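You operate a simulated robot arm through the tools that you are given. There is no shell and no other tool.

You run a simulated robot arm. Do the job below in one go: nothing can be reset, and whatever is moved stays where it is left.

## Task
Move the silver adapter from the toggle clamp to the rim by the blue clamp.
Fine: white-handled valve off first; open the toggle clamp, shut it again after; valve on last. Where these are worked on the way, their far stop is far enough and under half their travel is too little: white-handled valve.
Where things are to end (x, y in the base frame): silver adapter within 7 cm of [49, 9].

Only the result counts: the job must be done as asked and must still hold three seconds after the hand-in. Knocking over, shifting, dropping, spilling or breaking anything else fails it.

## Robot
A 7-joint arm with a two-finger parallel gripper, fixed in place. Base frame: the origin is at the foot of the arm, x ahead of it, y to its left, z up; the work surface is at about z = 100. Lengths are in cm, angles in degrees, forces in N, time in s.
With the tool pointing down near the work surface it reaches from about 18 to 68 cm from the base axis. Its first joint turns from -66.0 to 66.0 degrees. Payload 2.4 kg.
The TCP is the grasp point between the finger pads, 3 cm short of the fingertips. In the tool frame z runs along the fingers and y along their closing line. The gripper opens to 9.4 cm. The fingers are 2.8 cm wide and 1 cm thick; the gripper's body (5 by 9.6 cm) begins 5.5 cm behind the TCP.
Orientation is told as [roll, pitch, yaw] about the base's x, y, z axes, in that order, counted from this pose: with the fingers straight down and closing along the base's y, the tool's x points along the base's -x, its y along +y and its z along -z.

## Interface
- The arm moves only by the tool servo_tool. Its argument "moves" is a list of rows, each a list of 3 entries, a list of its own where there are three numbers: the turn, a rotation vector about the base's x, y, z in units of 4 degrees (1.0 is 4 degrees), then the shift along the base's x, y, z in units of 20 mm (1.0 is 20 mm), then the gripper command, from -1 (shut) to 1 (fully open), values between in proportion. In form: [[[rx, ry, rz], [tx, ty, tz], claw], ...]. A call has 1 to 20 rows; each row shifts and turns the commanded pose from where the row before left it. A call with a number of a shift or a turn outside -1 to 1 is refused whole. A row lasts 0.2 s, in which the tool goes at most 5 cm and 8.6 degrees; a call with a longer step from one row to the next is refused whole, and so is a gripper value outside its range. Where a pose cannot be reached the arm comes as near as it can. A force on the tool above 40 N (or 10 N above the force at the start of the call, whichever is more), or a blocked arm, ends the call early, and 0.2 s more pass. The fingers move at their own pace (about 15.3 cm/s each) and stop on an object; they squeeze with about 22 N. The grip force told is the motor's: it shows also when the fingers shut on nothing. Time passes only in rows, and 0.2 s behind the last, so rows that do not move let the fingers close. It gives the time, the measured TCP pose, the force on the tool (base axes), the opening and the grip force at its end, in the units of the frame above (readings bear some noise), with the torque about the TCP (base axes, N m) and any sound that the robot's microphone picked up.
- Cameras (640 x 400 px; columns grow to the right, rows downward): "scene" is fixed at [2.69, 46.24, 146.01]; the picture's right is [-0.85, -0.52, 0.00], its down [-0.21, 0.34, -0.92] and it looks along [0.48, -0.78, -0.40] (base axes); focal length 327 px, centre (320, 200). "wrist" rides on the gripper at [7.6, 1.4, -10.2] in the tool frame; the picture's right is [-0.18, 0.98, 0.00], its down [-0.75, -0.14, -0.64] and it looks along [-0.63, -0.12, 0.77] (tool axes); focal length 243 px, centre (320, 200). There is no depth. A picture from a camera that has moved, and an enlarged one, comes with that camera's place and axes in the base frame and with its lens.
- get_image(camera): a new picture of that camera. The clock stands still meanwhile.
- inspect(camera, box): a new picture of the part [left, top, right, bottom] of that camera's present view, enlarged. The clock stands still meanwhile.
- sign_off(): hands the job in; it is judged then, once.

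Nothing tells you positions but the pictures and the camera data. Unless the task says otherwise, let go and move clear before handing in.

The tools are called as a command line: name --argument value ..., lists and objects as JSON in quotes. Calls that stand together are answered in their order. servo_tool: Moves the arm, as the interface text tells. Its arguments: {"type":"object","properties":{"moves":{"type":"array","items":{"type":"array"}}},"required":["moves"]} The other tools are called the same way: get_image (camera) takes a picture; inspect (camera, box) takes an enlarged picture of a part of a camera's view; sign_off () hands the job in.

At the start:

```text
t: 0.0
ee_pos: [27.16, -25.92, 128.98]
tcp_rot: [0.0, -0.2, 0.0]
contact_force: [-1.0, -1.0, -0.1]
moment: [0.01, 0.01, 0.0]
grip_width: 9.41
grip_force: 0.1
```

scene: 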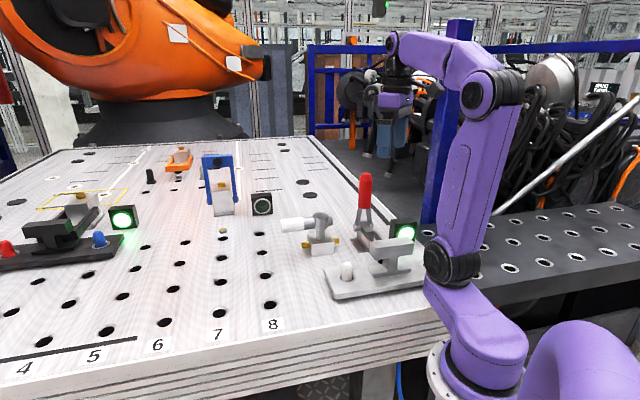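
wrist: 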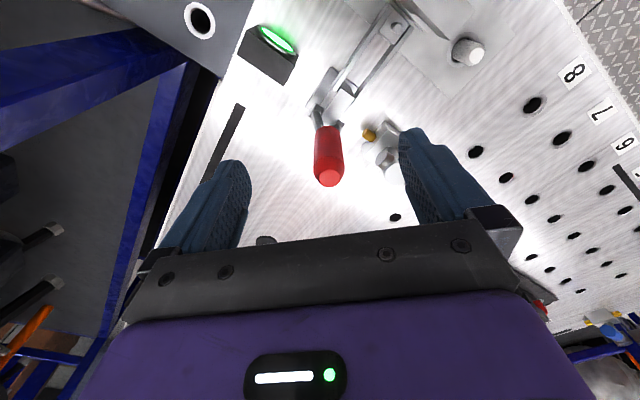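

I see a table with a red-handled toggle clamp near the arm, a white-handled valve next to it, a blue clamp further out and another fixture to the left. I'll look closer before moving anything.

inspect --camera "scene" --box '[260, 160, 440, 310]'

inspect --camera "scene" --box '[130, 130, 300, 250]'

inspect --camera "scene" --box '[0, 170, 160, 290]'

inspect --camera "wrist" --box '[220, 0, 520, 200]'

```text
2.67 times, centred on (350, 235) of scene
camera zoom: at [2.69, 46.24, 146.01], right [-0.85, -0.52, 0.0], down [-0.21, 0.34, -0.92], along [0.48, -0.78, -0.4], focal length 873 px, centre (240, 107)
```

zoom: 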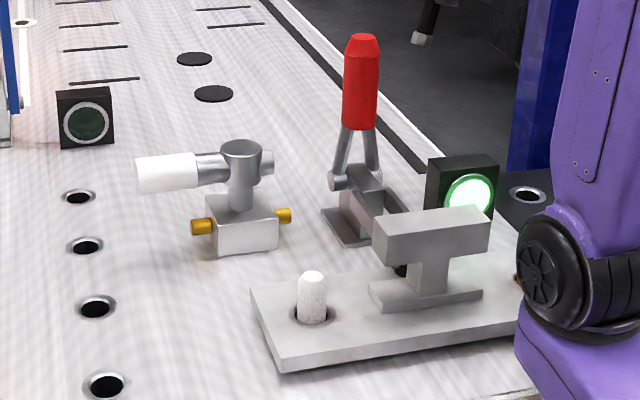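

```text
3.33 times, centred on (215, 190) of scene
camera zoom: at [2.69, 46.24, 146.01], right [-0.85, -0.52, 0.0], down [-0.21, 0.34, -0.92], along [0.48, -0.78, -0.4], focal length 1091 px, centre (670, 233)
```

zoom: 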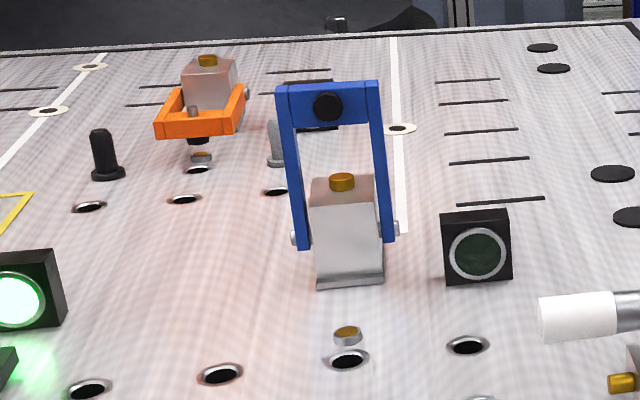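

```text
3.33 times, centred on (80, 230) of scene
camera zoom: at [2.69, 46.24, 146.01], right [-0.85, -0.52, 0.0], down [-0.21, 0.34, -0.92], along [0.48, -0.78, -0.4], focal length 1091 px, centre (1120, 100)
```

zoom: 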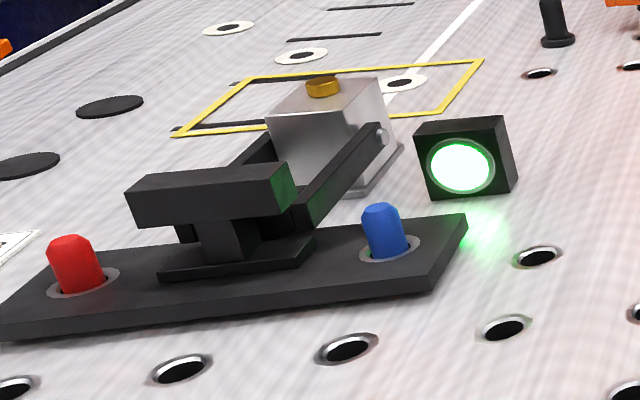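

```text
2.00 times, centred on (370, 100) of wrist
camera zoom: at [19.51, -24.53, 139.23], right [0.18, 0.98, 0.0], down [0.75, -0.14, 0.64], along [0.63, -0.12, -0.77], focal length 485 px, centre (220, 400)
```

zoom: 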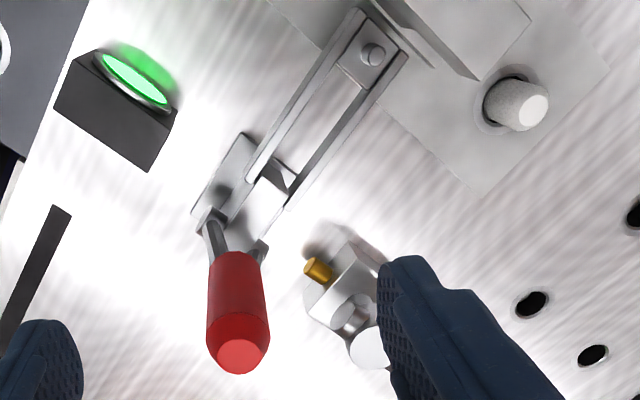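

I take the silver adapter to be the plate with the T-shaped block under the red-handled toggle clamp, near [20, -10]. The valve is near [41, -17] and the target spot [49, 9] is open table. I'll raise the arm and get a better view with the wrist camera.

servo_tool --moves '[[[0, 0, 0], [0, 0, 1], 1], [[0, 0, 0], [0, 0, 1], 1], [[0, 0, 0], [0, 0, 1], 1], [[0, 0, 0], [0, 0, 1], 1], [[0, 0, 0], [0, 0, 1], 1], [[0, 0, 0], [0, 0.5, 1], 1], [[0, 0, 0], [0, 1, 0.5], 1], [[0, 0, 0], [0, 1, 0], 1], [[0, 0, 0], [0, 1, 0], 1], [[0, 0, 0], [0, 1, 0], 1], [[0, 0, 0], [0, 1, 0], 1], [[0, 0, 0], [0, 1, 0], 1]]'

get_image --camera "wrist"

get_image --camera "scene"

```text
t: 2.6
ee_pos: [27.24, -13.51, 135.23]
tcp_rot: [0.0, -0.2, -0.1]
contact_force: [0.0, -0.6, -0.1]
moment: [0.0, 0.0, 0.01]
grip_width: 9.41
grip_force: 0.1
out of reach, approached as far as the arm can: row 4, 5, 6, 7
```

```text
taken
camera wrist: at [19.51, -12.19, 145.58], right [0.18, 0.98, 0.0], down [0.75, -0.14, 0.64], along [0.63, -0.12, -0.77], focal length 243 px, centre (320, 200)
```

wrist: 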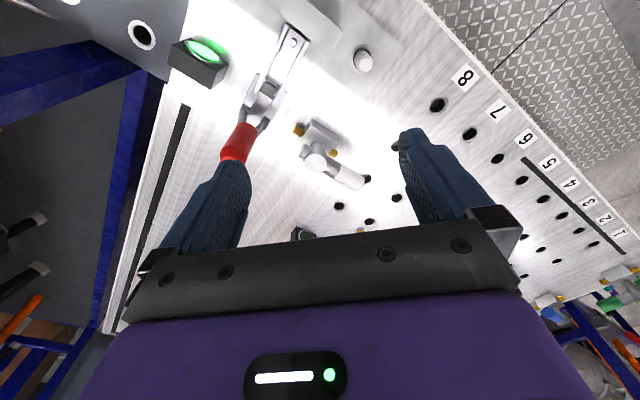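

```text
taken
```

scene: 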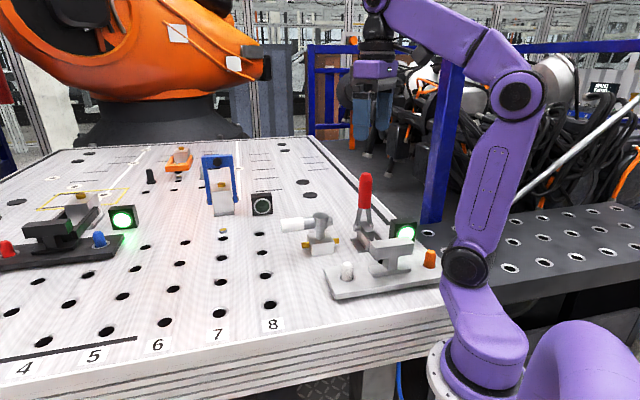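

The plate shows a white peg at one end and an orange peg at the other, with the T block in the middle, so it mirrors the black one. I'll zoom in on both views.

inspect --camera "wrist" --box '[170, 0, 470, 240]'

inspect --camera "scene" --box '[310, 160, 450, 310]'

inspect --camera "scene" --box '[140, 220, 320, 350]'

```text
1.67 times, centred on (320, 120) of wrist
camera zoom: at [19.51, -12.19, 145.58], right [0.18, 0.98, 0.0], down [0.75, -0.14, 0.64], along [0.63, -0.12, -0.77], focal length 404 px, centre (320, 333)
```

zoom: 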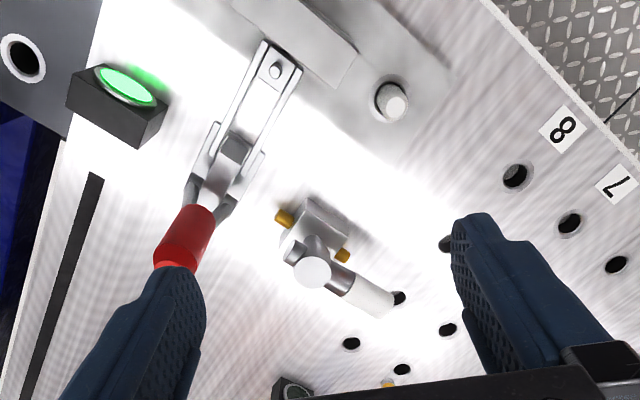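

```text
2.67 times, centred on (380, 235) of scene
camera zoom: at [2.69, 46.24, 146.01], right [-0.85, -0.52, 0.0], down [-0.21, 0.34, -0.92], along [0.48, -0.78, -0.4], focal length 873 px, centre (160, 107)
```

zoom: 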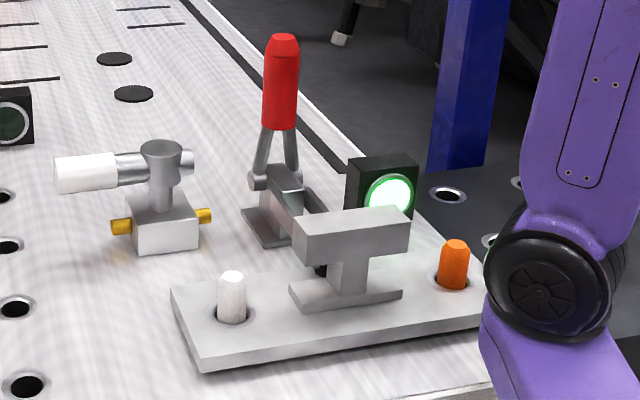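

```text
3.08 times, centred on (230, 285) of scene
camera zoom: at [2.69, 46.24, 146.01], right [-0.85, -0.52, 0.0], down [-0.21, 0.34, -0.92], along [0.48, -0.78, -0.4], focal length 1007 px, centre (597, -62)
```

zoom: 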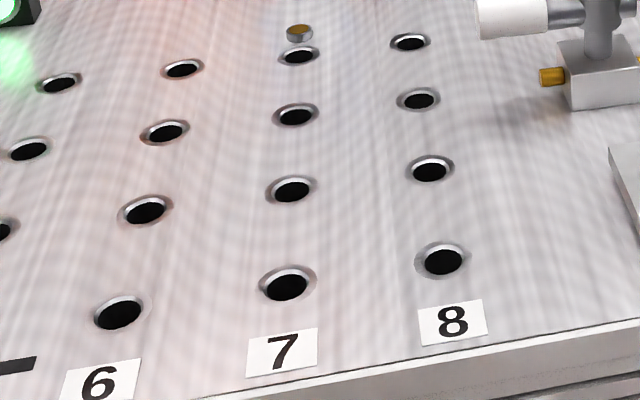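

The valve's stem is near [41.4, -17] with its white lever reaching to about [48, -10] at z≈107.5. The toggle clamp pivots near [33, -26], with its arm tip near [23.6, -17]. I'll drop lower for a closer look at both.

servo_tool --moves '[[[0, 0, 0], [0, 0, -1], 1], [[0, 0, 0], [0, 0, -1], 1], [[0, 0, 0], [0, 0, -1], 1], [[0, 0, 0], [0, 0, -1], 1], [[0, 0, 0], [0, 0, -1], 1]]'

get_image --camera "wrist"

inspect --camera "wrist" --box '[240, 80, 420, 220]'

inspect --camera "scene" --box '[270, 195, 360, 265]'

inspect --camera "scene" --box '[340, 165, 450, 300]'

```text
t: 3.8
ee_pos: [27.22, -13.67, 125.4]
tcp_rot: [0.0, -0.1, 0.0]
contact_force: [-0.2, 0.4, -0.6]
moment: [0.01, -0.01, 0.01]
grip_width: 9.41
grip_force: 0.1
```

```text
taken
camera wrist: at [19.59, -12.33, 135.73], right [0.18, 0.98, 0.0], down [0.75, -0.14, 0.64], along [0.63, -0.12, -0.77], focal length 243 px, centre (320, 200)
```

wrist: 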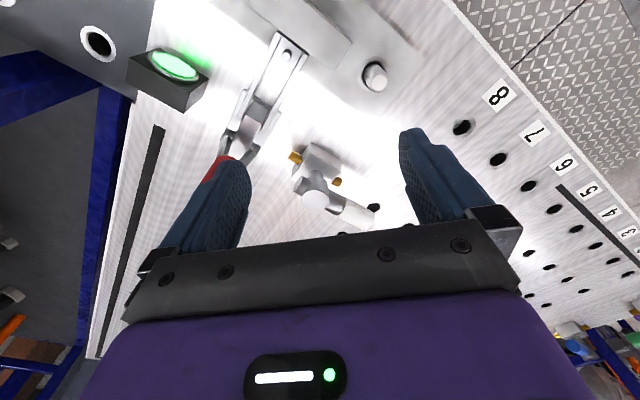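

```text
2.86 times, centred on (330, 150) of wrist
camera zoom: at [19.59, -12.33, 135.73], right [0.18, 0.98, 0.0], down [0.75, -0.14, 0.64], along [0.63, -0.12, -0.77], focal length 693 px, centre (291, 343)
```

zoom: 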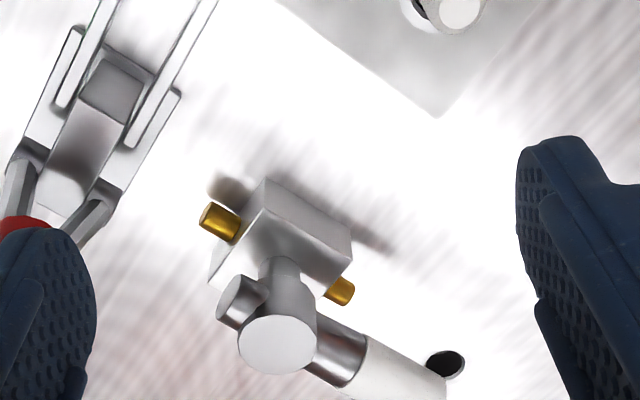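

```text
5.71 times, centred on (315, 230) of scene
camera zoom: at [2.7, 46.24, 146.01], right [-0.85, -0.52, 0.0], down [-0.21, 0.34, -0.92], along [0.48, -0.78, -0.4], focal length 1870 px, centre (349, 29)
```

zoom: 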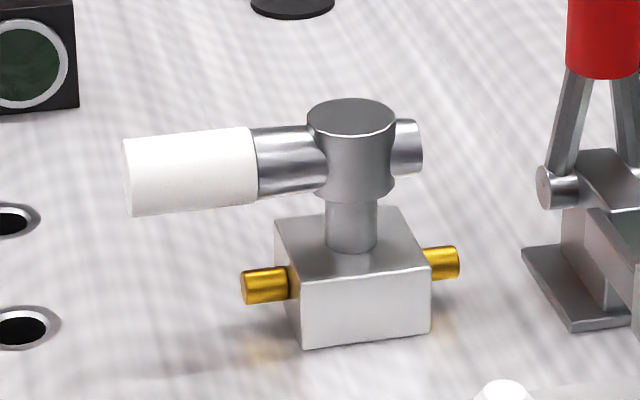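

```text
2.96 times, centred on (395, 232) of scene
camera zoom: at [2.7, 46.24, 146.01], right [-0.85, -0.52, 0.0], down [-0.21, 0.34, -0.92], along [0.48, -0.78, -0.4], focal length 970 px, centre (98, 104)
```

zoom: 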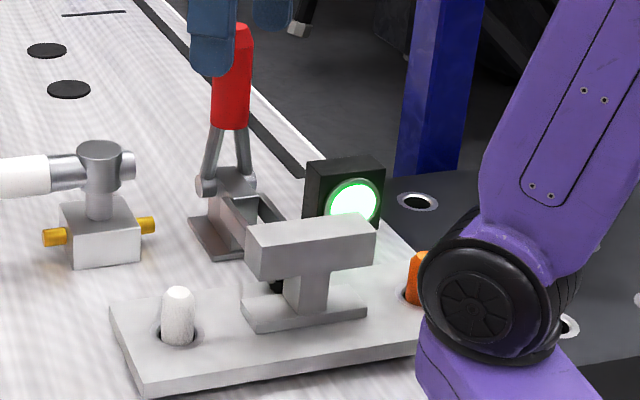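

The valve lever points at about 45° from stem [41.7, -17.2], in line with its ports, so I take it as on. I'll go above the white grip with the fingers turned 45° and check from there.

servo_tool --moves '[[[0, 0, 0.9375], [0.82, 0.071, 0], 1], [[0, 0, 0.9375], [0.82, 0.071, 0], 1], [[0, 0, 0.9375], [0.82, 0.071, 0], 1], [[0, 0, 0.9375], [0.82, 0.071, 0], 1], [[0, 0, 0.9375], [0.82, 0.071, 0], 1], [[0, 0, 0.9375], [0.82, 0.071, 0], 1], [[0, 0, 0.9375], [0.82, 0.071, 0], 1], [[0, 0, 0.9375], [0.82, 0.071, 0], 1], [[0, 0, 0.9375], [0.82, 0.071, 0], 1], [[0, 0, 0.9375], [0.82, 0.071, 0], 1], [[0, 0, 0.9375], [0.82, 0.071, 0], 1], [[0, 0, 0.9375], [0.82, 0.071, 0], 1], [[0, 0, 0], [0, 0, 0], 1]]'

get_image --camera "wrist"

get_image --camera "scene"

```text
t: 6.6
ee_pos: [46.91, -11.71, 125.36]
tcp_rot: [0.0, 0.0, 45.1]
contact_force: [0.1, -1.0, 0.5]
moment: [0.0, 0.02, 0.01]
grip_width: 9.42
grip_force: 0.1
```

```text
taken
camera wrist: at [40.47, -16.18, 135.7], right [-0.57, 0.82, 0.0], down [0.63, 0.43, 0.64], along [0.53, 0.36, -0.77], focal length 243 px, centre (320, 200)
```

wrist: 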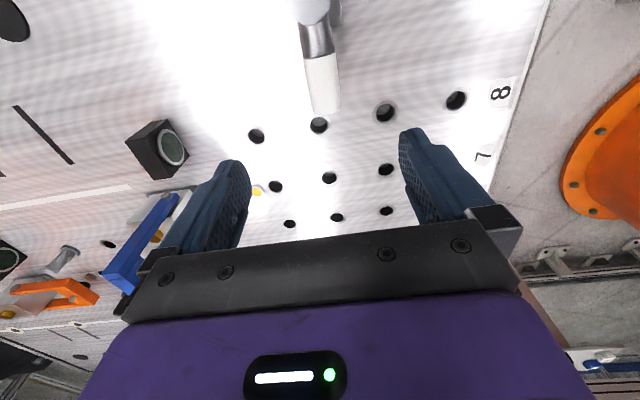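

```text
taken
```

scene: 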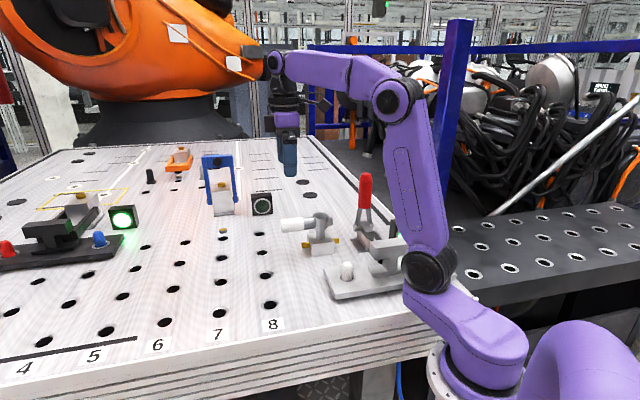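

The grip lies between the open fingers. I'll descend around it, then close part way to cage it.

servo_tool --moves '[[[0, 0, 0], [0, 0, -1], 1], [[0, 0, 0], [0, 0, -1], 1], [[0, 0, 0], [0, 0, -1], 1], [[0, 0, 0], [0, 0, -1], 1], [[0, 0, 0], [0, 0, -1], 1], [[0, 0, 0], [0, 0, -1], 1], [[0, 0, 0], [0, 0, -1], 1], [[0, 0, 0], [0, 0, -1], 1], [[0, 0, 0], [0, 0, -1], 1], [[0, 0, 0], [0, 0, 0], 1]]'

get_image --camera "wrist"

inspect --camera "scene" --box '[230, 150, 380, 270]'

```text
t: 8.8
ee_pos: [46.92, -11.87, 107.41]
tcp_rot: [-0.1, 0.0, 45.1]
contact_force: [0.5, -0.4, 0.3]
moment: [-0.02, -0.01, -0.06]
grip_width: 9.42
grip_force: 0.0
```

```text
taken
camera wrist: at [40.51, -16.26, 117.8], right [-0.57, 0.82, 0.0], down [0.63, 0.43, 0.64], along [0.53, 0.36, -0.77], focal length 243 px, centre (320, 200)
```

wrist: 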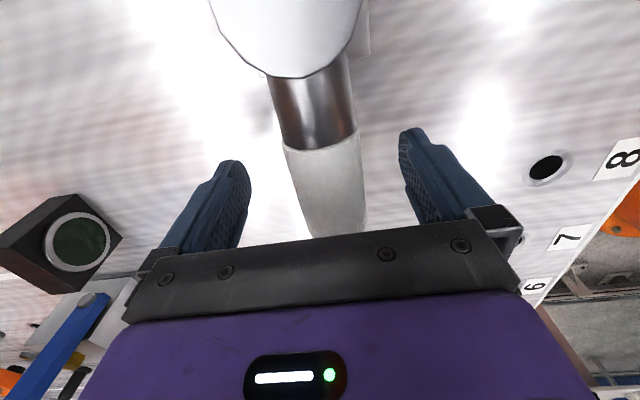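

```text
3.33 times, centred on (305, 210) of scene
camera zoom: at [2.69, 46.24, 146.01], right [-0.85, -0.52, 0.0], down [-0.21, 0.34, -0.92], along [0.48, -0.78, -0.4], focal length 1091 px, centre (370, 167)
```

zoom: 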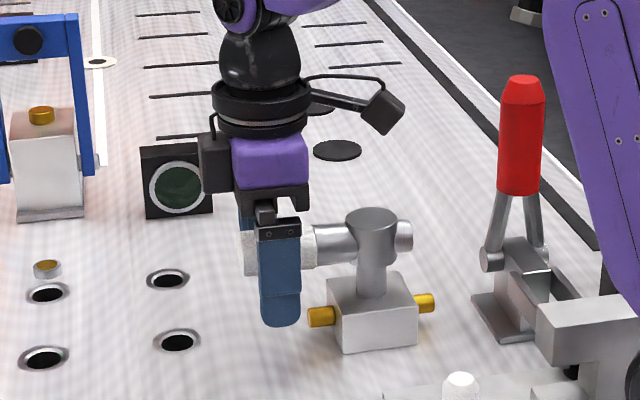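

The grip is centred between the fingers. I'll narrow the fingers to a cage and try a small clockwise arc about the stem, watching the force to learn the valve's turning direction.

servo_tool --moves '[[[0, 0, 0], [0, 0, 0], -0.15], [[0, 0, 0], [0, 0, 0], -0.15], [[0, 0, -1], [0.18, -0.187, 0], -0.15], [[0, 0, -1], [0.166, -0.199, 0], -0.15], [[0, 0, -1], [0.152, -0.21, 0], -0.15], [[0, 0, -1], [0.137, -0.22, 0], -0.15]]'

get_image --camera "wrist"

inspect --camera "scene" --box '[230, 150, 380, 270]'

```text
t: 10.2
ee_pos: [48.14, -13.47, 107.44]
tcp_rot: [0.0, -0.1, 29.0]
contact_force: [-0.5, 0.5, -0.6]
moment: [-0.02, -0.01, -0.04]
grip_width: 4.04
grip_force: 0.3
```

```text
taken
camera wrist: at [40.8, -16.05, 117.74], right [-0.31, 0.95, 0.0], down [0.73, 0.24, 0.64], along [0.61, 0.2, -0.77], focal length 243 px, centre (320, 200)
```

wrist: 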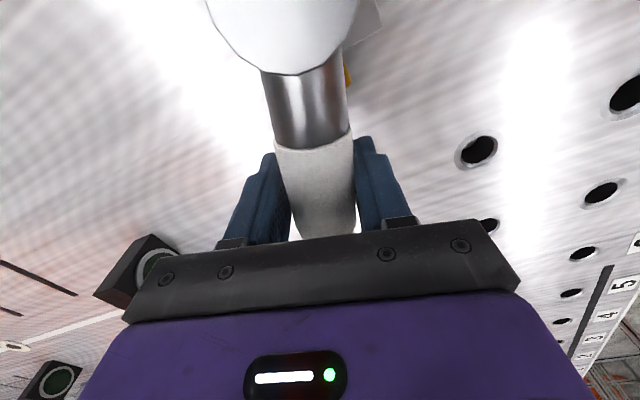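

```text
3.33 times, centred on (305, 210) of scene
camera zoom: at [2.69, 46.24, 146.01], right [-0.85, -0.52, 0.0], down [-0.21, 0.34, -0.92], along [0.48, -0.78, -0.4], focal length 1091 px, centre (370, 167)
```

zoom: 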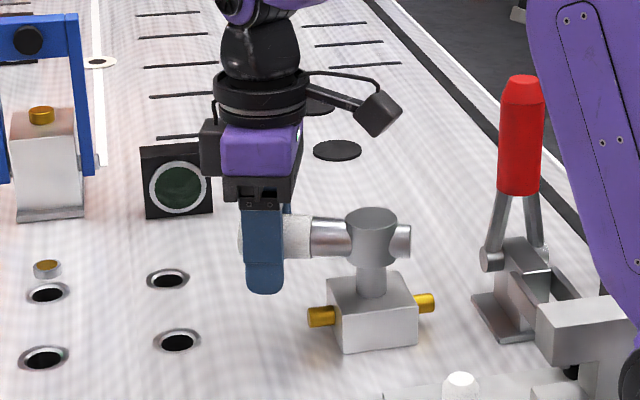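

The lever follows freely clockwise, so that is the working direction. I'll continue the arc toward 90° of travel.

servo_tool --moves '[[[0, 0, -1], [0.121, -0.229, 0], -0.15], [[0, 0, -1], [0.105, -0.237, 0], -0.15], [[0, 0, -1], [0.088, -0.244, 0], -0.15], [[0, 0, -1], [0.071, -0.249, 0], -0.15], [[0, 0, -1], [0.053, -0.254, 0], -0.15], [[0, 0, -1], [0.036, -0.257, 0], -0.15], [[0, 0, -1], [0.018, -0.259, 0], -0.15], [[0, 0, -1], [0, -0.259, 0], -0.15], [[0, 0, -1], [-0.019, -0.259, 0], -0.15], [[0, 0, -1], [-0.037, -0.257, 0], -0.15], [[0, 0, -1], [-0.054, -0.254, 0], -0.15], [[0, 0, -1], [-0.072, -0.249, 0], -0.15], [[0, 0, -1], [-0.089, -0.244, 0], -0.15], [[0, 0, -1], [-0.106, -0.237, 0], -0.15], [[0, 0, -1], [-0.122, -0.229, 0], -0.15], [[0, 0, -1], [-0.138, -0.22, 0], -0.15], [[0, 0, -1], [-0.153, -0.21, 0], -0.15], [[0, 0, -1], [-0.167, -0.198, 0], -0.15]]'

get_image --camera "wrist"

get_image --camera "scene"

```text
t: 14.0
ee_pos: [47.28, -22.33, 107.42]
tcp_rot: [-0.1, 0.0, -43.1]
contact_force: [-1.8, -2.3, 0.7]
moment: [0.02, 0.02, 0.05]
grip_width: 4.1
grip_force: 1.4
```

```text
taken
camera wrist: at [42.65, -16.13, 117.74], right [0.81, 0.59, 0.0], down [0.45, -0.62, 0.64], along [0.38, -0.52, -0.77], focal length 243 px, centre (320, 200)
```

wrist: 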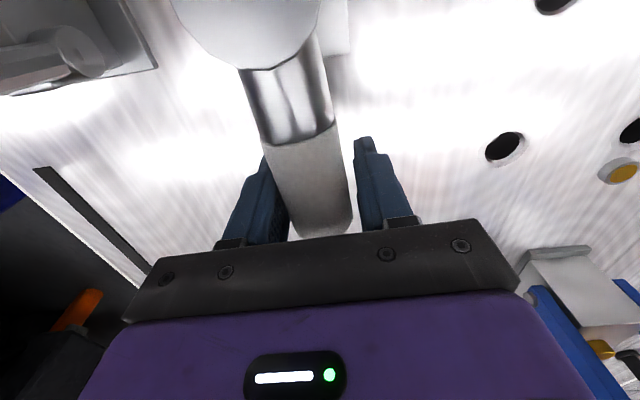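

```text
taken
```

scene: 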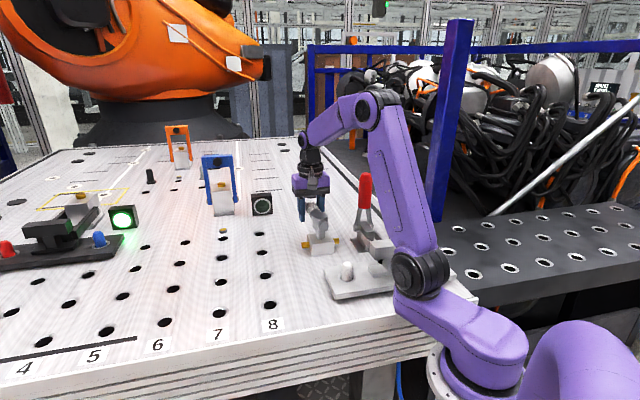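

The lever has gone about 80° and the orange clamp at the back has sprung up, so the valve evidently releases air. I'll keep turning gently until I feel the far stop.

servo_tool --moves '[[[0, 0, -1], [-0.18, -0.186, 0], -0.15], [[0, 0, -1], [-0.193, -0.173, 0], -0.15], [[0, 0, 0], [0, 0, 0], -0.15]]'

get_image --camera "wrist"

inspect --camera "scene" --box '[250, 160, 400, 280]'

```text
t: 14.8
ee_pos: [46.76, -22.84, 107.41]
tcp_rot: [0.1, 0.0, -50.9]
contact_force: [3.8, 7.1, 0.1]
moment: [-0.06, 0.0, 0.13]
grip_width: 4.37
grip_force: 3.5
```

```text
taken
camera wrist: at [42.87, -16.08, 117.76], right [0.88, 0.48, 0.0], down [0.37, -0.67, 0.64], along [0.31, -0.56, -0.77], focal length 243 px, centre (320, 200)
```

wrist: 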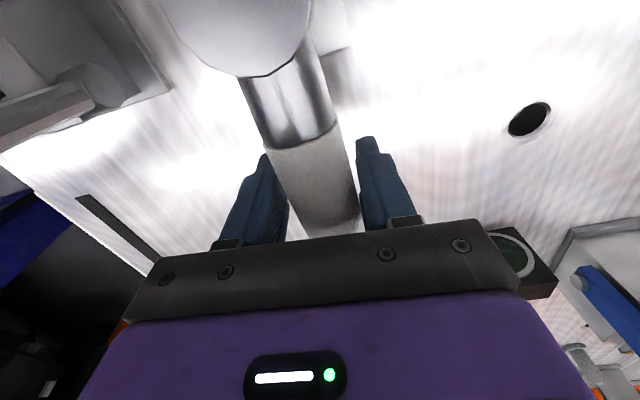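

```text
3.33 times, centred on (325, 220) of scene
camera zoom: at [2.7, 46.26, 146.01], right [-0.85, -0.52, 0.0], down [-0.21, 0.34, -0.92], along [0.48, -0.78, -0.4], focal length 1091 px, centre (303, 133)
```

zoom: 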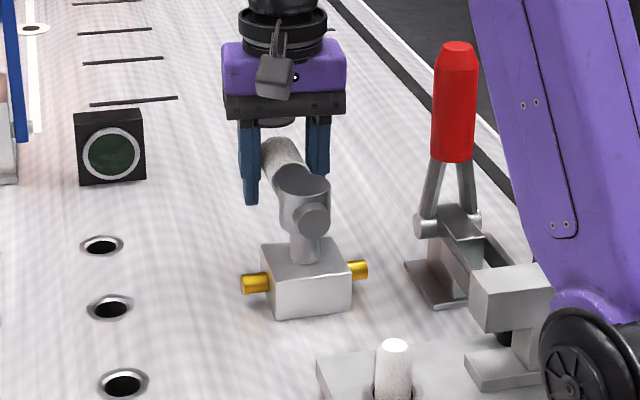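

The force rise and widened fingers show the valve at its far stop, with the lever turned about 90° to roughly -45°. I'll open, lift straight up and look at the toggle clamp next.

servo_tool --moves '[[[0, 0, 0], [0, 0, 0], 0.3], [[0, 0, 0], [0, 0, 0], 1], [[0, 0, 0], [0, 0, 0], 1], [[0, 0, 0], [0, 0, 1], 1], [[0, 0, 0], [0, 0, 1], 1], [[0, 0, 0], [0, 0, 1], 1], [[0, 0, 0], [0, 0, 1], 1], [[0, 0, 0], [0, 0, 1], 1], [[0, 0, 0], [0, 0, 1], 1], [[0, 0, 0], [0, 0, 1], 1], [[0, 0, 0], [0, 0, 1], 1], [[0, 0, 0], [0, 0, 1], 1], [[0, 0, 0], [0, 0, 1], 1], [[0, 0, 0.75], [0, 0, 0], 1], [[0, 0, 0.75], [0, 0, 0], 1]]'

get_image --camera "wrist"

get_image --camera "scene"

inspect --camera "scene" --box '[270, 160, 420, 280]'

```text
t: 18.0
ee_pos: [46.67, -22.92, 127.39]
tcp_rot: [-0.1, 0.1, -44.9]
contact_force: [-0.6, -0.2, -0.3]
moment: [-0.01, 0.0, 0.02]
grip_width: 9.39
grip_force: 0.1
```

```text
taken
camera wrist: at [42.18, -16.6, 137.78], right [0.82, 0.57, 0.0], down [0.43, -0.63, 0.64], along [0.36, -0.53, -0.77], focal length 243 px, centre (320, 200)
```

wrist: 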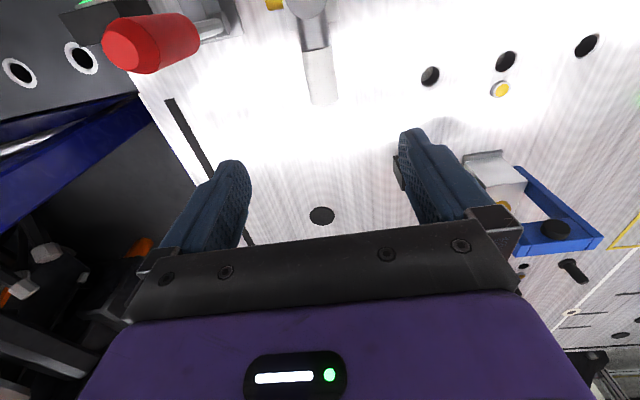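

```text
taken
```

scene: 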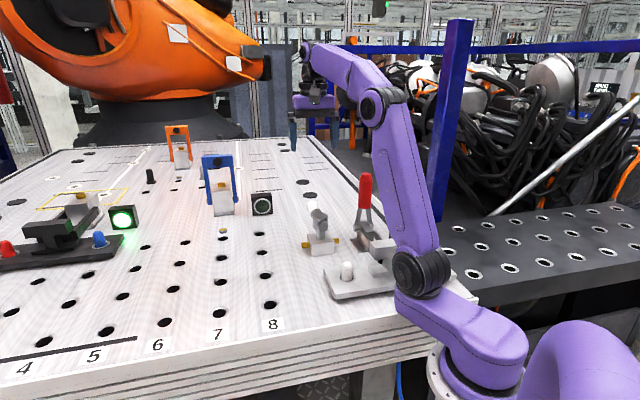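

```text
3.33 times, centred on (345, 220) of scene
camera zoom: at [2.69, 46.24, 146.01], right [-0.85, -0.52, 0.0], down [-0.21, 0.34, -0.92], along [0.48, -0.78, -0.4], focal length 1091 px, centre (237, 133)
```

zoom: 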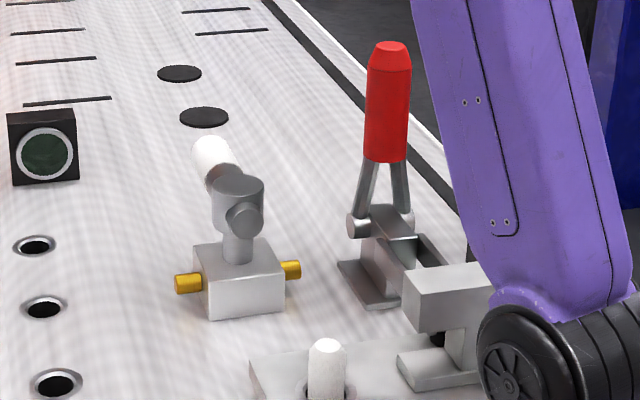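

The valve is off, with its lever pointing away across the table. The toggle handle's tip is near [33.6, -26.1, 119]. I'll move above it with the fingers straddling across its swing plane.

servo_tool --moves '[[[0, 0, 0], [-0.935, -0.229, 0], 1], [[0, 0, 0], [-0.935, -0.229, 0], 1], [[0, 0, 0], [-0.935, -0.229, 0], 1], [[0, 0, 0], [-0.935, -0.229, 0], 1], [[0, 0, 0], [-0.935, -0.229, 0], 1], [[0, 0, 0], [-0.935, -0.229, 0], 1], [[0, 0, 0], [-0.935, -0.229, 0], 1], [[0, 0, 0], [0, 0, 0], 1]]'

get_image --camera "wrist"

get_image --camera "scene"

```text
t: 19.8
ee_pos: [33.46, -26.03, 127.35]
tcp_rot: [0.0, 0.1, -45.0]
contact_force: [0.8, 0.2, -0.6]
moment: [-0.01, 0.01, -0.02]
grip_width: 9.41
grip_force: 0.0
```

```text
taken
camera wrist: at [29.03, -19.76, 137.7], right [0.82, 0.57, 0.0], down [0.43, -0.63, 0.64], along [0.36, -0.53, -0.77], focal length 243 px, centre (320, 200)
```

wrist: 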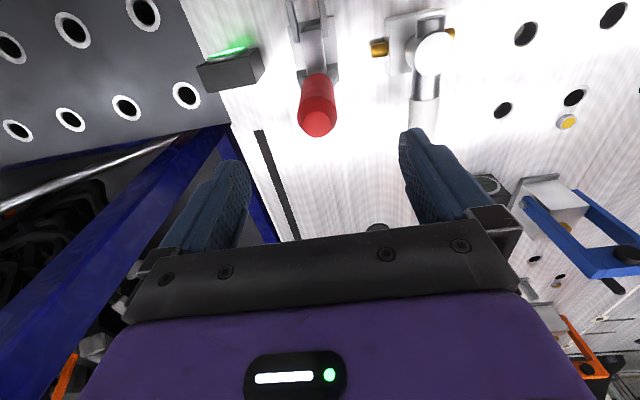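

```text
taken
```

scene: 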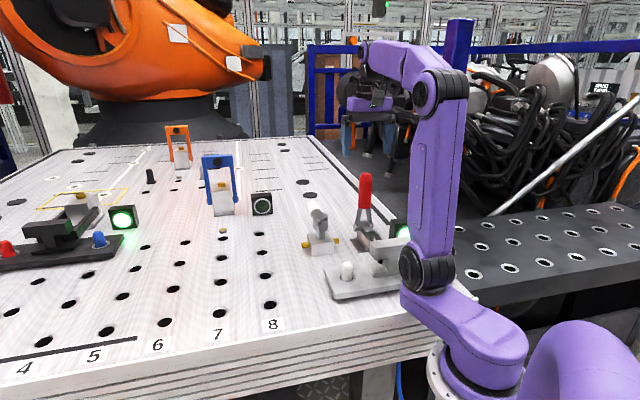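

The handle tip sits centred between the open fingers, near [33.2, -26.3]. I'll descend to grip height and close on the red grip.

servo_tool --moves '[[[0, 0, 0], [-0.13, -0.085, -0.5], 1], [[0, 0, 0], [0, 0, -1], 1], [[0, 0, 0], [0, 0, -1], 1], [[0, 0, 0], [0, 0, -1], 1], [[0, 0, 0], [0, 0, -1], 1], [[0, 0, 0], [0, 0, -1], 1], [[0, 0, 0], [0, 0, -0.4], 1], [[0, 0, 0], [0, 0, 0], -1], [[0, 0, 0], [0, 0, 0], -1], [[0, 0, 0], [0, 0, 0], -1]]'

inspect --camera "scene" --box '[300, 120, 450, 260]'

get_image --camera "wrist"

```text
t: 22.0
ee_pos: [33.19, -26.09, 115.41]
tcp_rot: [0.1, 0.0, -44.8]
contact_force: [12.5, 9.1, -5.6]
moment: [-0.59, 0.2, -0.08]
grip_width: 3.3
grip_force: 45.4
```

```text
2.86 times, centred on (375, 190) of scene
camera zoom: at [2.74, 46.27, 146.0], right [-0.85, -0.52, 0.0], down [-0.21, 0.34, -0.92], along [0.48, -0.78, -0.4], focal length 935 px, centre (163, 229)
```

zoom: 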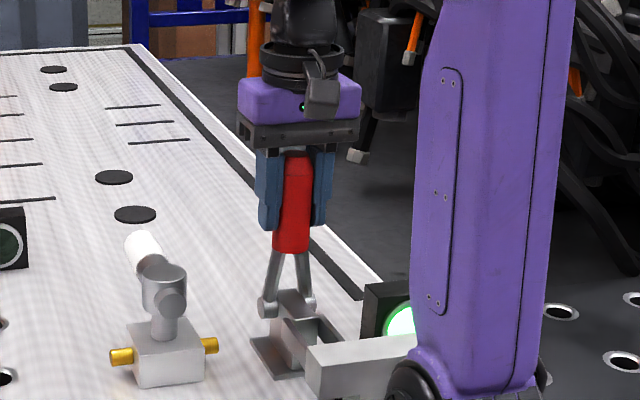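

```text
taken
camera wrist: at [28.79, -19.84, 125.87], right [0.82, 0.57, 0.0], down [0.43, -0.63, 0.64], along [0.36, -0.53, -0.77], focal length 243 px, centre (320, 200)
```

wrist: 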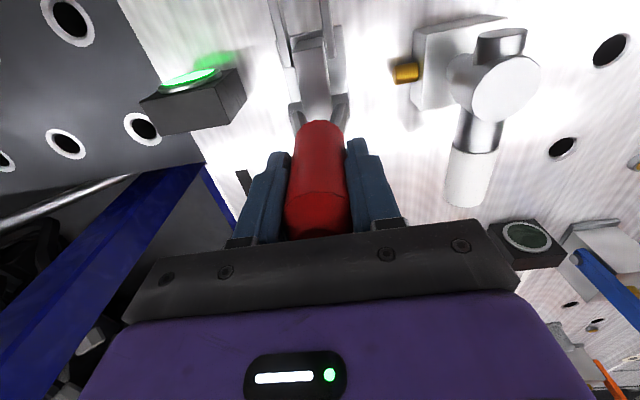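

The red grip is held (3.3 cm wide), with a small sideways preload that I'll relieve. Then I'll swing the handle gently outward, away from the adapter, and check how the clamp responds.

servo_tool --moves '[[[0, 0, 0], [0.1, 0.1, 0], -1], [[0, 0, 0], [0, 0, 0], -1]]'

servo_tool --moves '[[[0, 0, 0], [0.2605, -0.2605, -0.03], -1], [[0, 0, 0], [0.2588, -0.2588, -0.056], -1], [[0, 0, 0], [0.2553, -0.2553, -0.081], -1]]'

get_image --camera "wrist"

inspect --camera "scene" --box '[300, 120, 450, 260]'

```text
t: 22.6
ee_pos: [33.3, -26.14, 115.45]
tcp_rot: [-0.1, 0.1, -45.0]
contact_force: [0.2, 2.2, -12.8]
moment: [0.57, -0.55, 0.38]
grip_width: 3.29
grip_force: 45.1
```

```text
t: 23.4
ee_pos: [34.71, -27.7, 115.43]
tcp_rot: [-0.1, 0.4, -45.0]
contact_force: [-11.5, 9.4, 4.6]
moment: [1.12, 1.07, 0.0]
grip_width: 3.33
grip_force: 45.3
```

```text
taken
camera wrist: at [30.36, -21.34, 125.76], right [0.83, 0.56, 0.0], down [0.44, -0.63, 0.64], along [0.36, -0.53, -0.77], focal length 243 px, centre (320, 200)
```

wrist: 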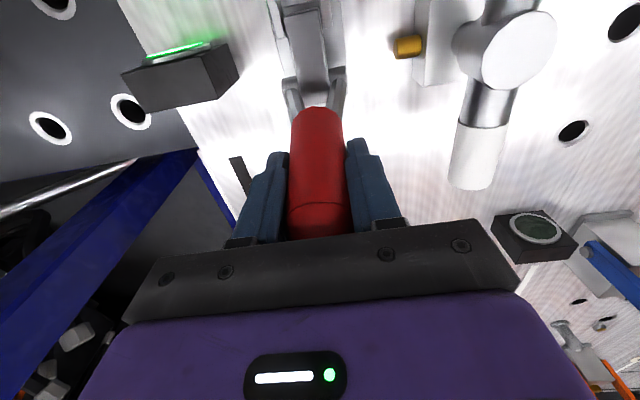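

```text
2.86 times, centred on (375, 190) of scene
camera zoom: at [2.65, 46.27, 146.0], right [-0.85, -0.52, 0.0], down [-0.21, 0.34, -0.92], along [0.48, -0.78, -0.4], focal length 935 px, centre (163, 229)
```

zoom: 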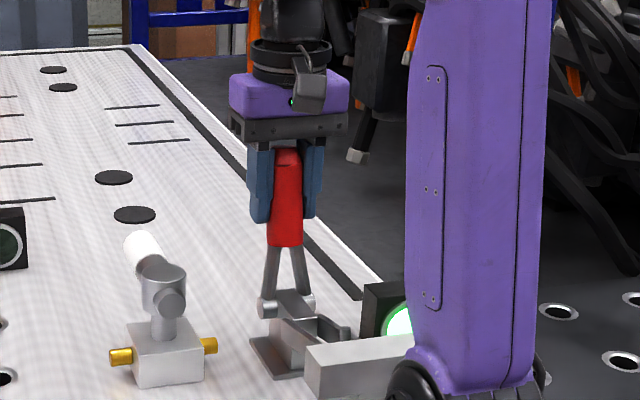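

The handle swings outward and the clamp arm is lifting, with moderate resistance, so this is the opening direction. I'll continue along the arc.

servo_tool --moves '[[[0, 0, 0], [0.2554, -0.2554, -0.1075], -1], [[0, 0, 0], [0.2493, -0.2493, -0.133], -1], [[0, 0, 0], [0.2425, -0.2425, -0.157], -1], [[0, 0, 0], [0.2337, -0.2337, -0.181], -1], [[0, 0, 0], [0.2245, -0.2245, -0.203], -1], [[0, 0, 0], [0.2142, -0.2142, -0.225], -1], [[0, 0, 0], [0.2022, -0.2022, -0.245], -1], [[0, 0, 0], [0.1898, -0.1898, -0.265], -1]]'

get_image --camera "wrist"

inspect --camera "scene" --box '[300, 120, 450, 260]'

```text
t: 25.2
ee_pos: [38.41, -31.3, 112.41]
tcp_rot: [0.0, -0.2, -45.1]
contact_force: [-12.2, -10.1, 16.6]
moment: [1.05, 0.75, 0.0]
grip_width: 3.72
grip_force: 44.2
```

```text
taken
camera wrist: at [33.99, -24.96, 122.72], right [0.83, 0.56, 0.0], down [0.43, -0.63, 0.64], along [0.36, -0.53, -0.77], focal length 243 px, centre (320, 200)
```

wrist: 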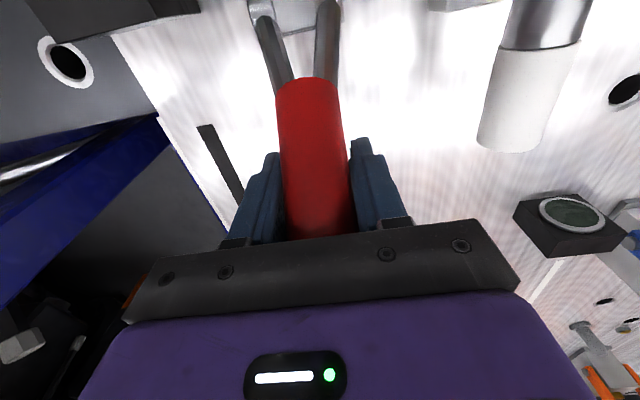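

```text
2.86 times, centred on (375, 190) of scene
camera zoom: at [2.64, 46.21, 146.02], right [-0.85, -0.52, 0.0], down [-0.21, 0.34, -0.92], along [0.48, -0.78, -0.4], focal length 935 px, centre (163, 229)
```

zoom: 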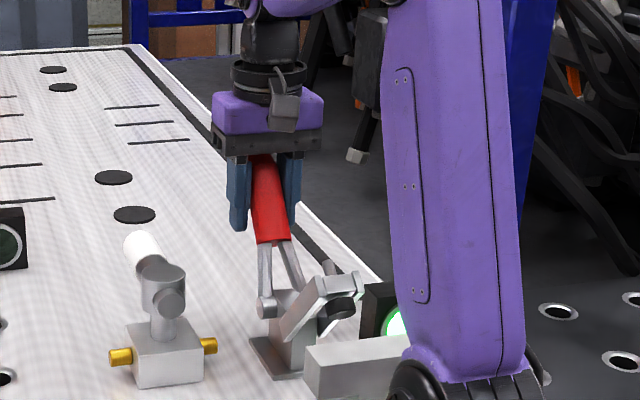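

The clamp arm is now well up and the handle is near 46°. There's some sideways preload, so I'll relieve it and swing further.

servo_tool --moves '[[[0, 0, 0], [-0.08, -0.08, 0], -1], [[0, 0, 0], [0.176, -0.176, -0.283], -1], [[0, 0, 0], [0.162, -0.162, -0.299], -1], [[0, 0, 0], [0.147, -0.147, -0.315], -1], [[0, 0, 0], [0.1305, -0.1305, -0.328], -1]]'

get_image --camera "wrist"

inspect --camera "scene" --box '[300, 120, 450, 260]'

```text
t: 26.4
ee_pos: [39.62, -32.65, 110.01]
tcp_rot: [0.1, -0.1, -45.0]
contact_force: [5.6, -6.3, 20.2]
moment: [0.96, 0.9, -0.03]
grip_width: 3.76
grip_force: 45.3
```

```text
taken
camera wrist: at [35.24, -26.27, 120.17], right [0.82, 0.57, 0.0], down [0.43, -0.63, 0.64], along [0.37, -0.53, -0.76], focal length 243 px, centre (320, 200)
```

wrist: 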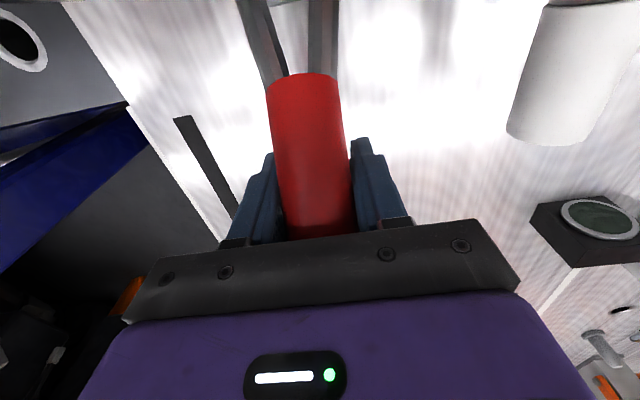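

```text
2.86 times, centred on (375, 190) of scene
camera zoom: at [2.69, 46.24, 146.02], right [-0.85, -0.52, 0.0], down [-0.21, 0.34, -0.92], along [0.48, -0.78, -0.4], focal length 935 px, centre (163, 229)
```

zoom: 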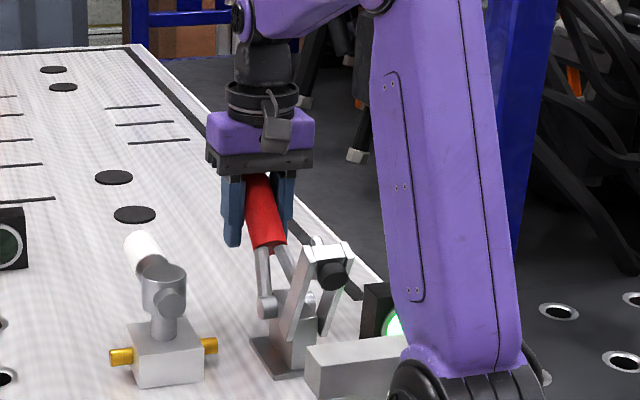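

The handle is at about 62° and the clamp arm is nearly upright, with some resistance building. I'll go a little further to find the stop.

servo_tool --moves '[[[0, 0, 0], [0.1145, -0.1145, -0.341], -1], [[0, 0, 0], [0.097, -0.097, -0.35], -1], [[0, 0, 0], [0, 0, 0], -1]]'

inspect --camera "scene" --box '[300, 120, 450, 260]'

get_image --camera "wrist"

```text
t: 27.2
ee_pos: [40.04, -33.04, 108.35]
tcp_rot: [0.0, -0.1, -44.9]
contact_force: [12.0, -6.8, 16.8]
moment: [0.9, 0.89, -0.02]
grip_width: 3.73
grip_force: 44.6
```

```text
2.86 times, centred on (375, 190) of scene
camera zoom: at [2.71, 46.23, 146.02], right [-0.85, -0.52, 0.0], down [-0.21, 0.34, -0.92], along [0.48, -0.78, -0.4], focal length 935 px, centre (163, 229)
```

zoom: 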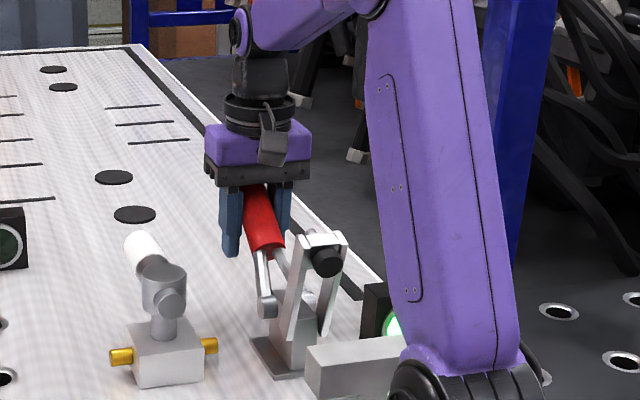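

```text
taken
camera wrist: at [35.68, -26.7, 118.8], right [0.82, 0.57, 0.0], down [0.43, -0.63, 0.64], along [0.36, -0.53, -0.77], focal length 243 px, centre (320, 200)
```

wrist: 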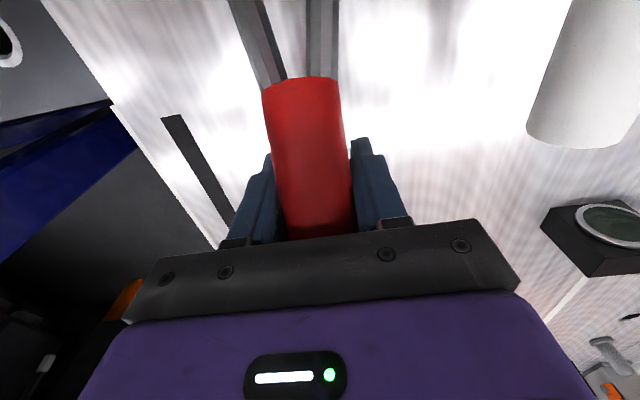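

The handle is at about 71° and still moving. I'll go on a little more toward the end of travel.

servo_tool --moves '[[[0, 0, 0], [0.08, -0.08, -0.363], -1], [[0, 0, 0], [0.063, -0.063, -0.374], -1], [[0, 0, 0], [0, 0, 0], -1]]'

inspect --camera "scene" --box '[300, 120, 450, 260]'

```text
t: 28.0
ee_pos: [40.42, -33.3, 107.09]
tcp_rot: [0.0, -0.2, -44.8]
contact_force: [16.2, -6.5, 13.4]
moment: [0.86, 0.98, -0.05]
grip_width: 3.71
grip_force: 44.8
```

```text
2.86 times, centred on (375, 190) of scene
camera zoom: at [2.73, 46.23, 146.02], right [-0.85, -0.52, 0.0], down [-0.21, 0.34, -0.92], along [0.48, -0.78, -0.4], focal length 935 px, centre (163, 229)
```

zoom: 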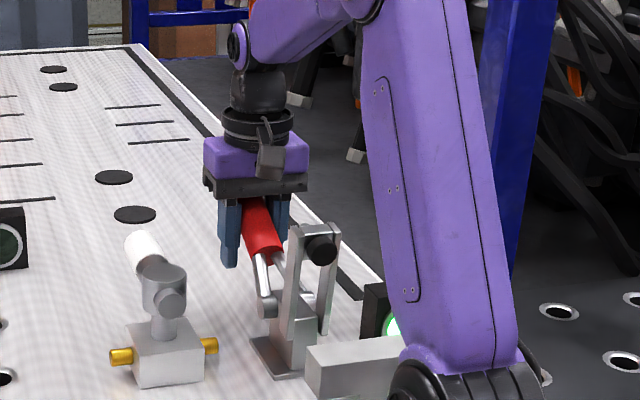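

The clamp arm is now upright, clear of the adapter. I'll let go of the handle and lift straight up, then see whether it stays open.

servo_tool --moves '[[[0, 0, 0], [0, 0, 0], -0.1], [[0, 0, 0], [0, 0, 0], 0.3], [[0, 0, 0], [0, 0, 0], 1], [[0, 0, 0], [0, 0, 0], 1], [[0, 0, 0], [0, 0, 0.5], 1], [[0, 0, 0], [0, 0, 1], 1], [[0, 0, 0], [0, 0, 1], 1], [[0, 0, 0], [0, 0, 1], 1], [[0, 0, 0], [0, 0, 1], 1], [[0, 0, 0], [0, 0, 1], 1], [[0, 0, 0], [0, 0, 1], 1], [[0, 0, 0], [0, 0, 1], 1], [[0, 0, 0], [0, 0, 1], 1], [[0, 0, 0], [0, 0, 1], 1]]'

get_image --camera "wrist"

get_image --camera "scene"

inspect --camera "scene" --box '[300, 160, 450, 300]'

```text
t: 31.0
ee_pos: [40.24, -33.45, 125.94]
tcp_rot: [0.0, 0.0, -45.1]
contact_force: [-0.5, -0.3, 0.3]
moment: [0.02, 0.04, 0.01]
grip_width: 9.4
grip_force: 0.0
```

```text
taken
camera wrist: at [35.8, -27.03, 136.35], right [0.83, 0.56, 0.0], down [0.43, -0.63, 0.64], along [0.36, -0.53, -0.77], focal length 243 px, centre (320, 200)
```

wrist: 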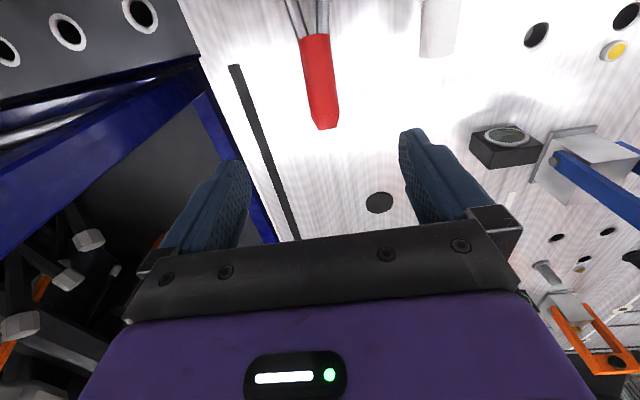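

```text
taken
```

scene: 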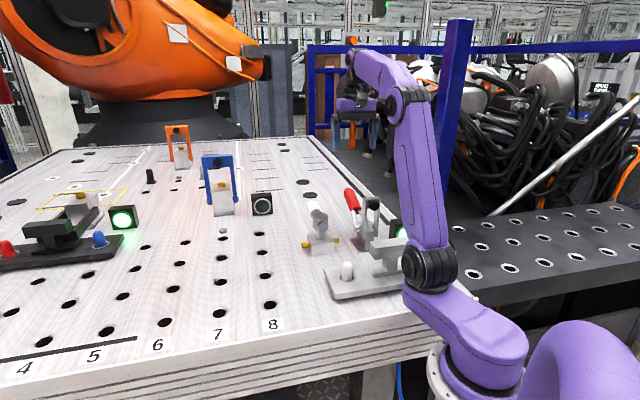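

```text
2.86 times, centred on (375, 230) of scene
camera zoom: at [2.69, 46.24, 146.01], right [-0.85, -0.52, 0.0], down [-0.21, 0.34, -0.92], along [0.48, -0.78, -0.4], focal length 935 px, centre (163, 114)
```

zoom: 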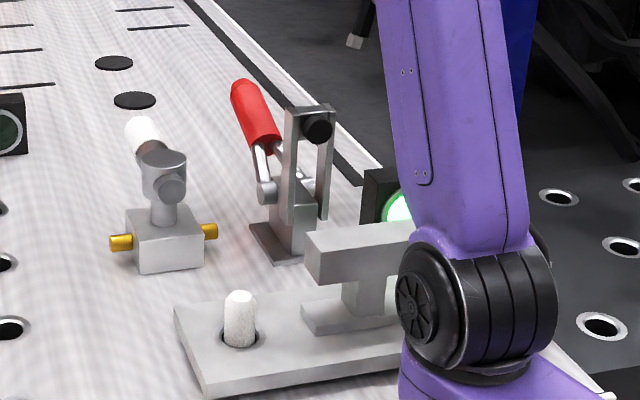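

The clamp stays open with its arm upright. Next I'll travel back over the adapter, turning the fingers to +45° so they can straddle the T block, and look at it.

servo_tool --moves '[[[0, 0, 0.978], [-0.3, 0.5, 0.15], 1], [[0, 0, 0.978], [-0.3, 0.5, 0.15], 1], [[0, 0, 0.978], [-0.3, 0.5, 0.15], 1], [[0, 0, 0.978], [-0.3, 0.5, 0.15], 1], [[0, 0, 0.978], [-0.3, 0.5, 0.15], 1], [[0, 0, 0.978], [-0.3, 0.5, 0.15], 1], [[0, 0, 0.978], [-0.3, 0.5, 0], 1], [[0, 0, 0.978], [-0.3, 0.5, 0], 1], [[0, 0, 0.978], [-0.3, 0.5, 0], 1], [[0, 0, 0.978], [-0.3, 0.5, 0], 1], [[0, 0, 0.978], [-0.3, 0.5, 0], 1], [[0, 0, 0.978], [-0.3, 0.5, 0], 1], [[0, 0, 0.978], [-0.3, 0.5, 0], 1], [[0, 0, 0.978], [-0.3, 0.5, 0], 1], [[0, 0, 0.978], [-0.3, 0.5, 0], 1], [[0, 0, 0.978], [-0.3, 0.5, 0], 1], [[0, 0, 0.978], [-0.3, 0.5, 0], 1], [[0, 0, 0.978], [-0.3, 0.5, 0], 1], [[0, 0, 0.978], [-0.3, 0.5, 0], 1], [[0, 0, 0.978], [-0.3, 0.5, 0], 1]]'

get_image --camera "wrist"

get_image --camera "scene"

```text
t: 35.2
ee_pos: [28.44, -13.35, 127.68]
tcp_rot: [0.0, 0.0, 33.3]
contact_force: [0.6, 0.3, -0.6]
moment: [-0.01, -0.01, -0.01]
grip_width: 9.39
grip_force: 0.0
```

```text
taken
camera wrist: at [21.2, -16.38, 138.05], right [-0.39, 0.92, 0.0], down [0.71, 0.3, 0.64], along [0.59, 0.25, -0.77], focal length 243 px, centre (320, 200)
```

wrist: 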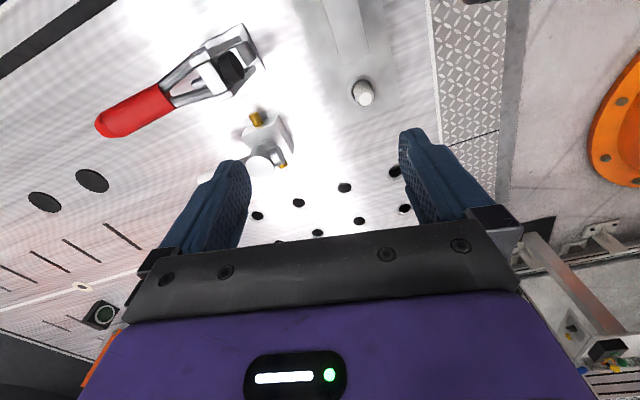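

```text
taken
```

scene: 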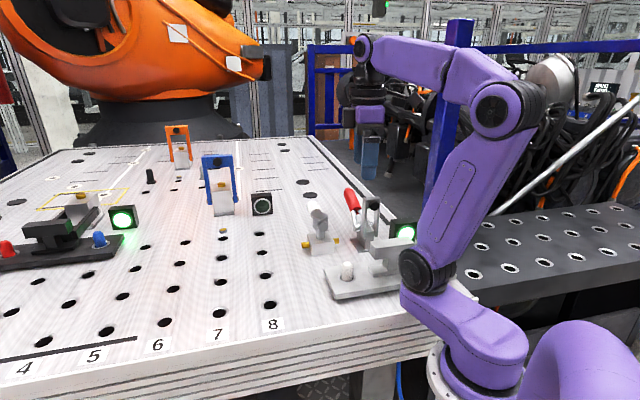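

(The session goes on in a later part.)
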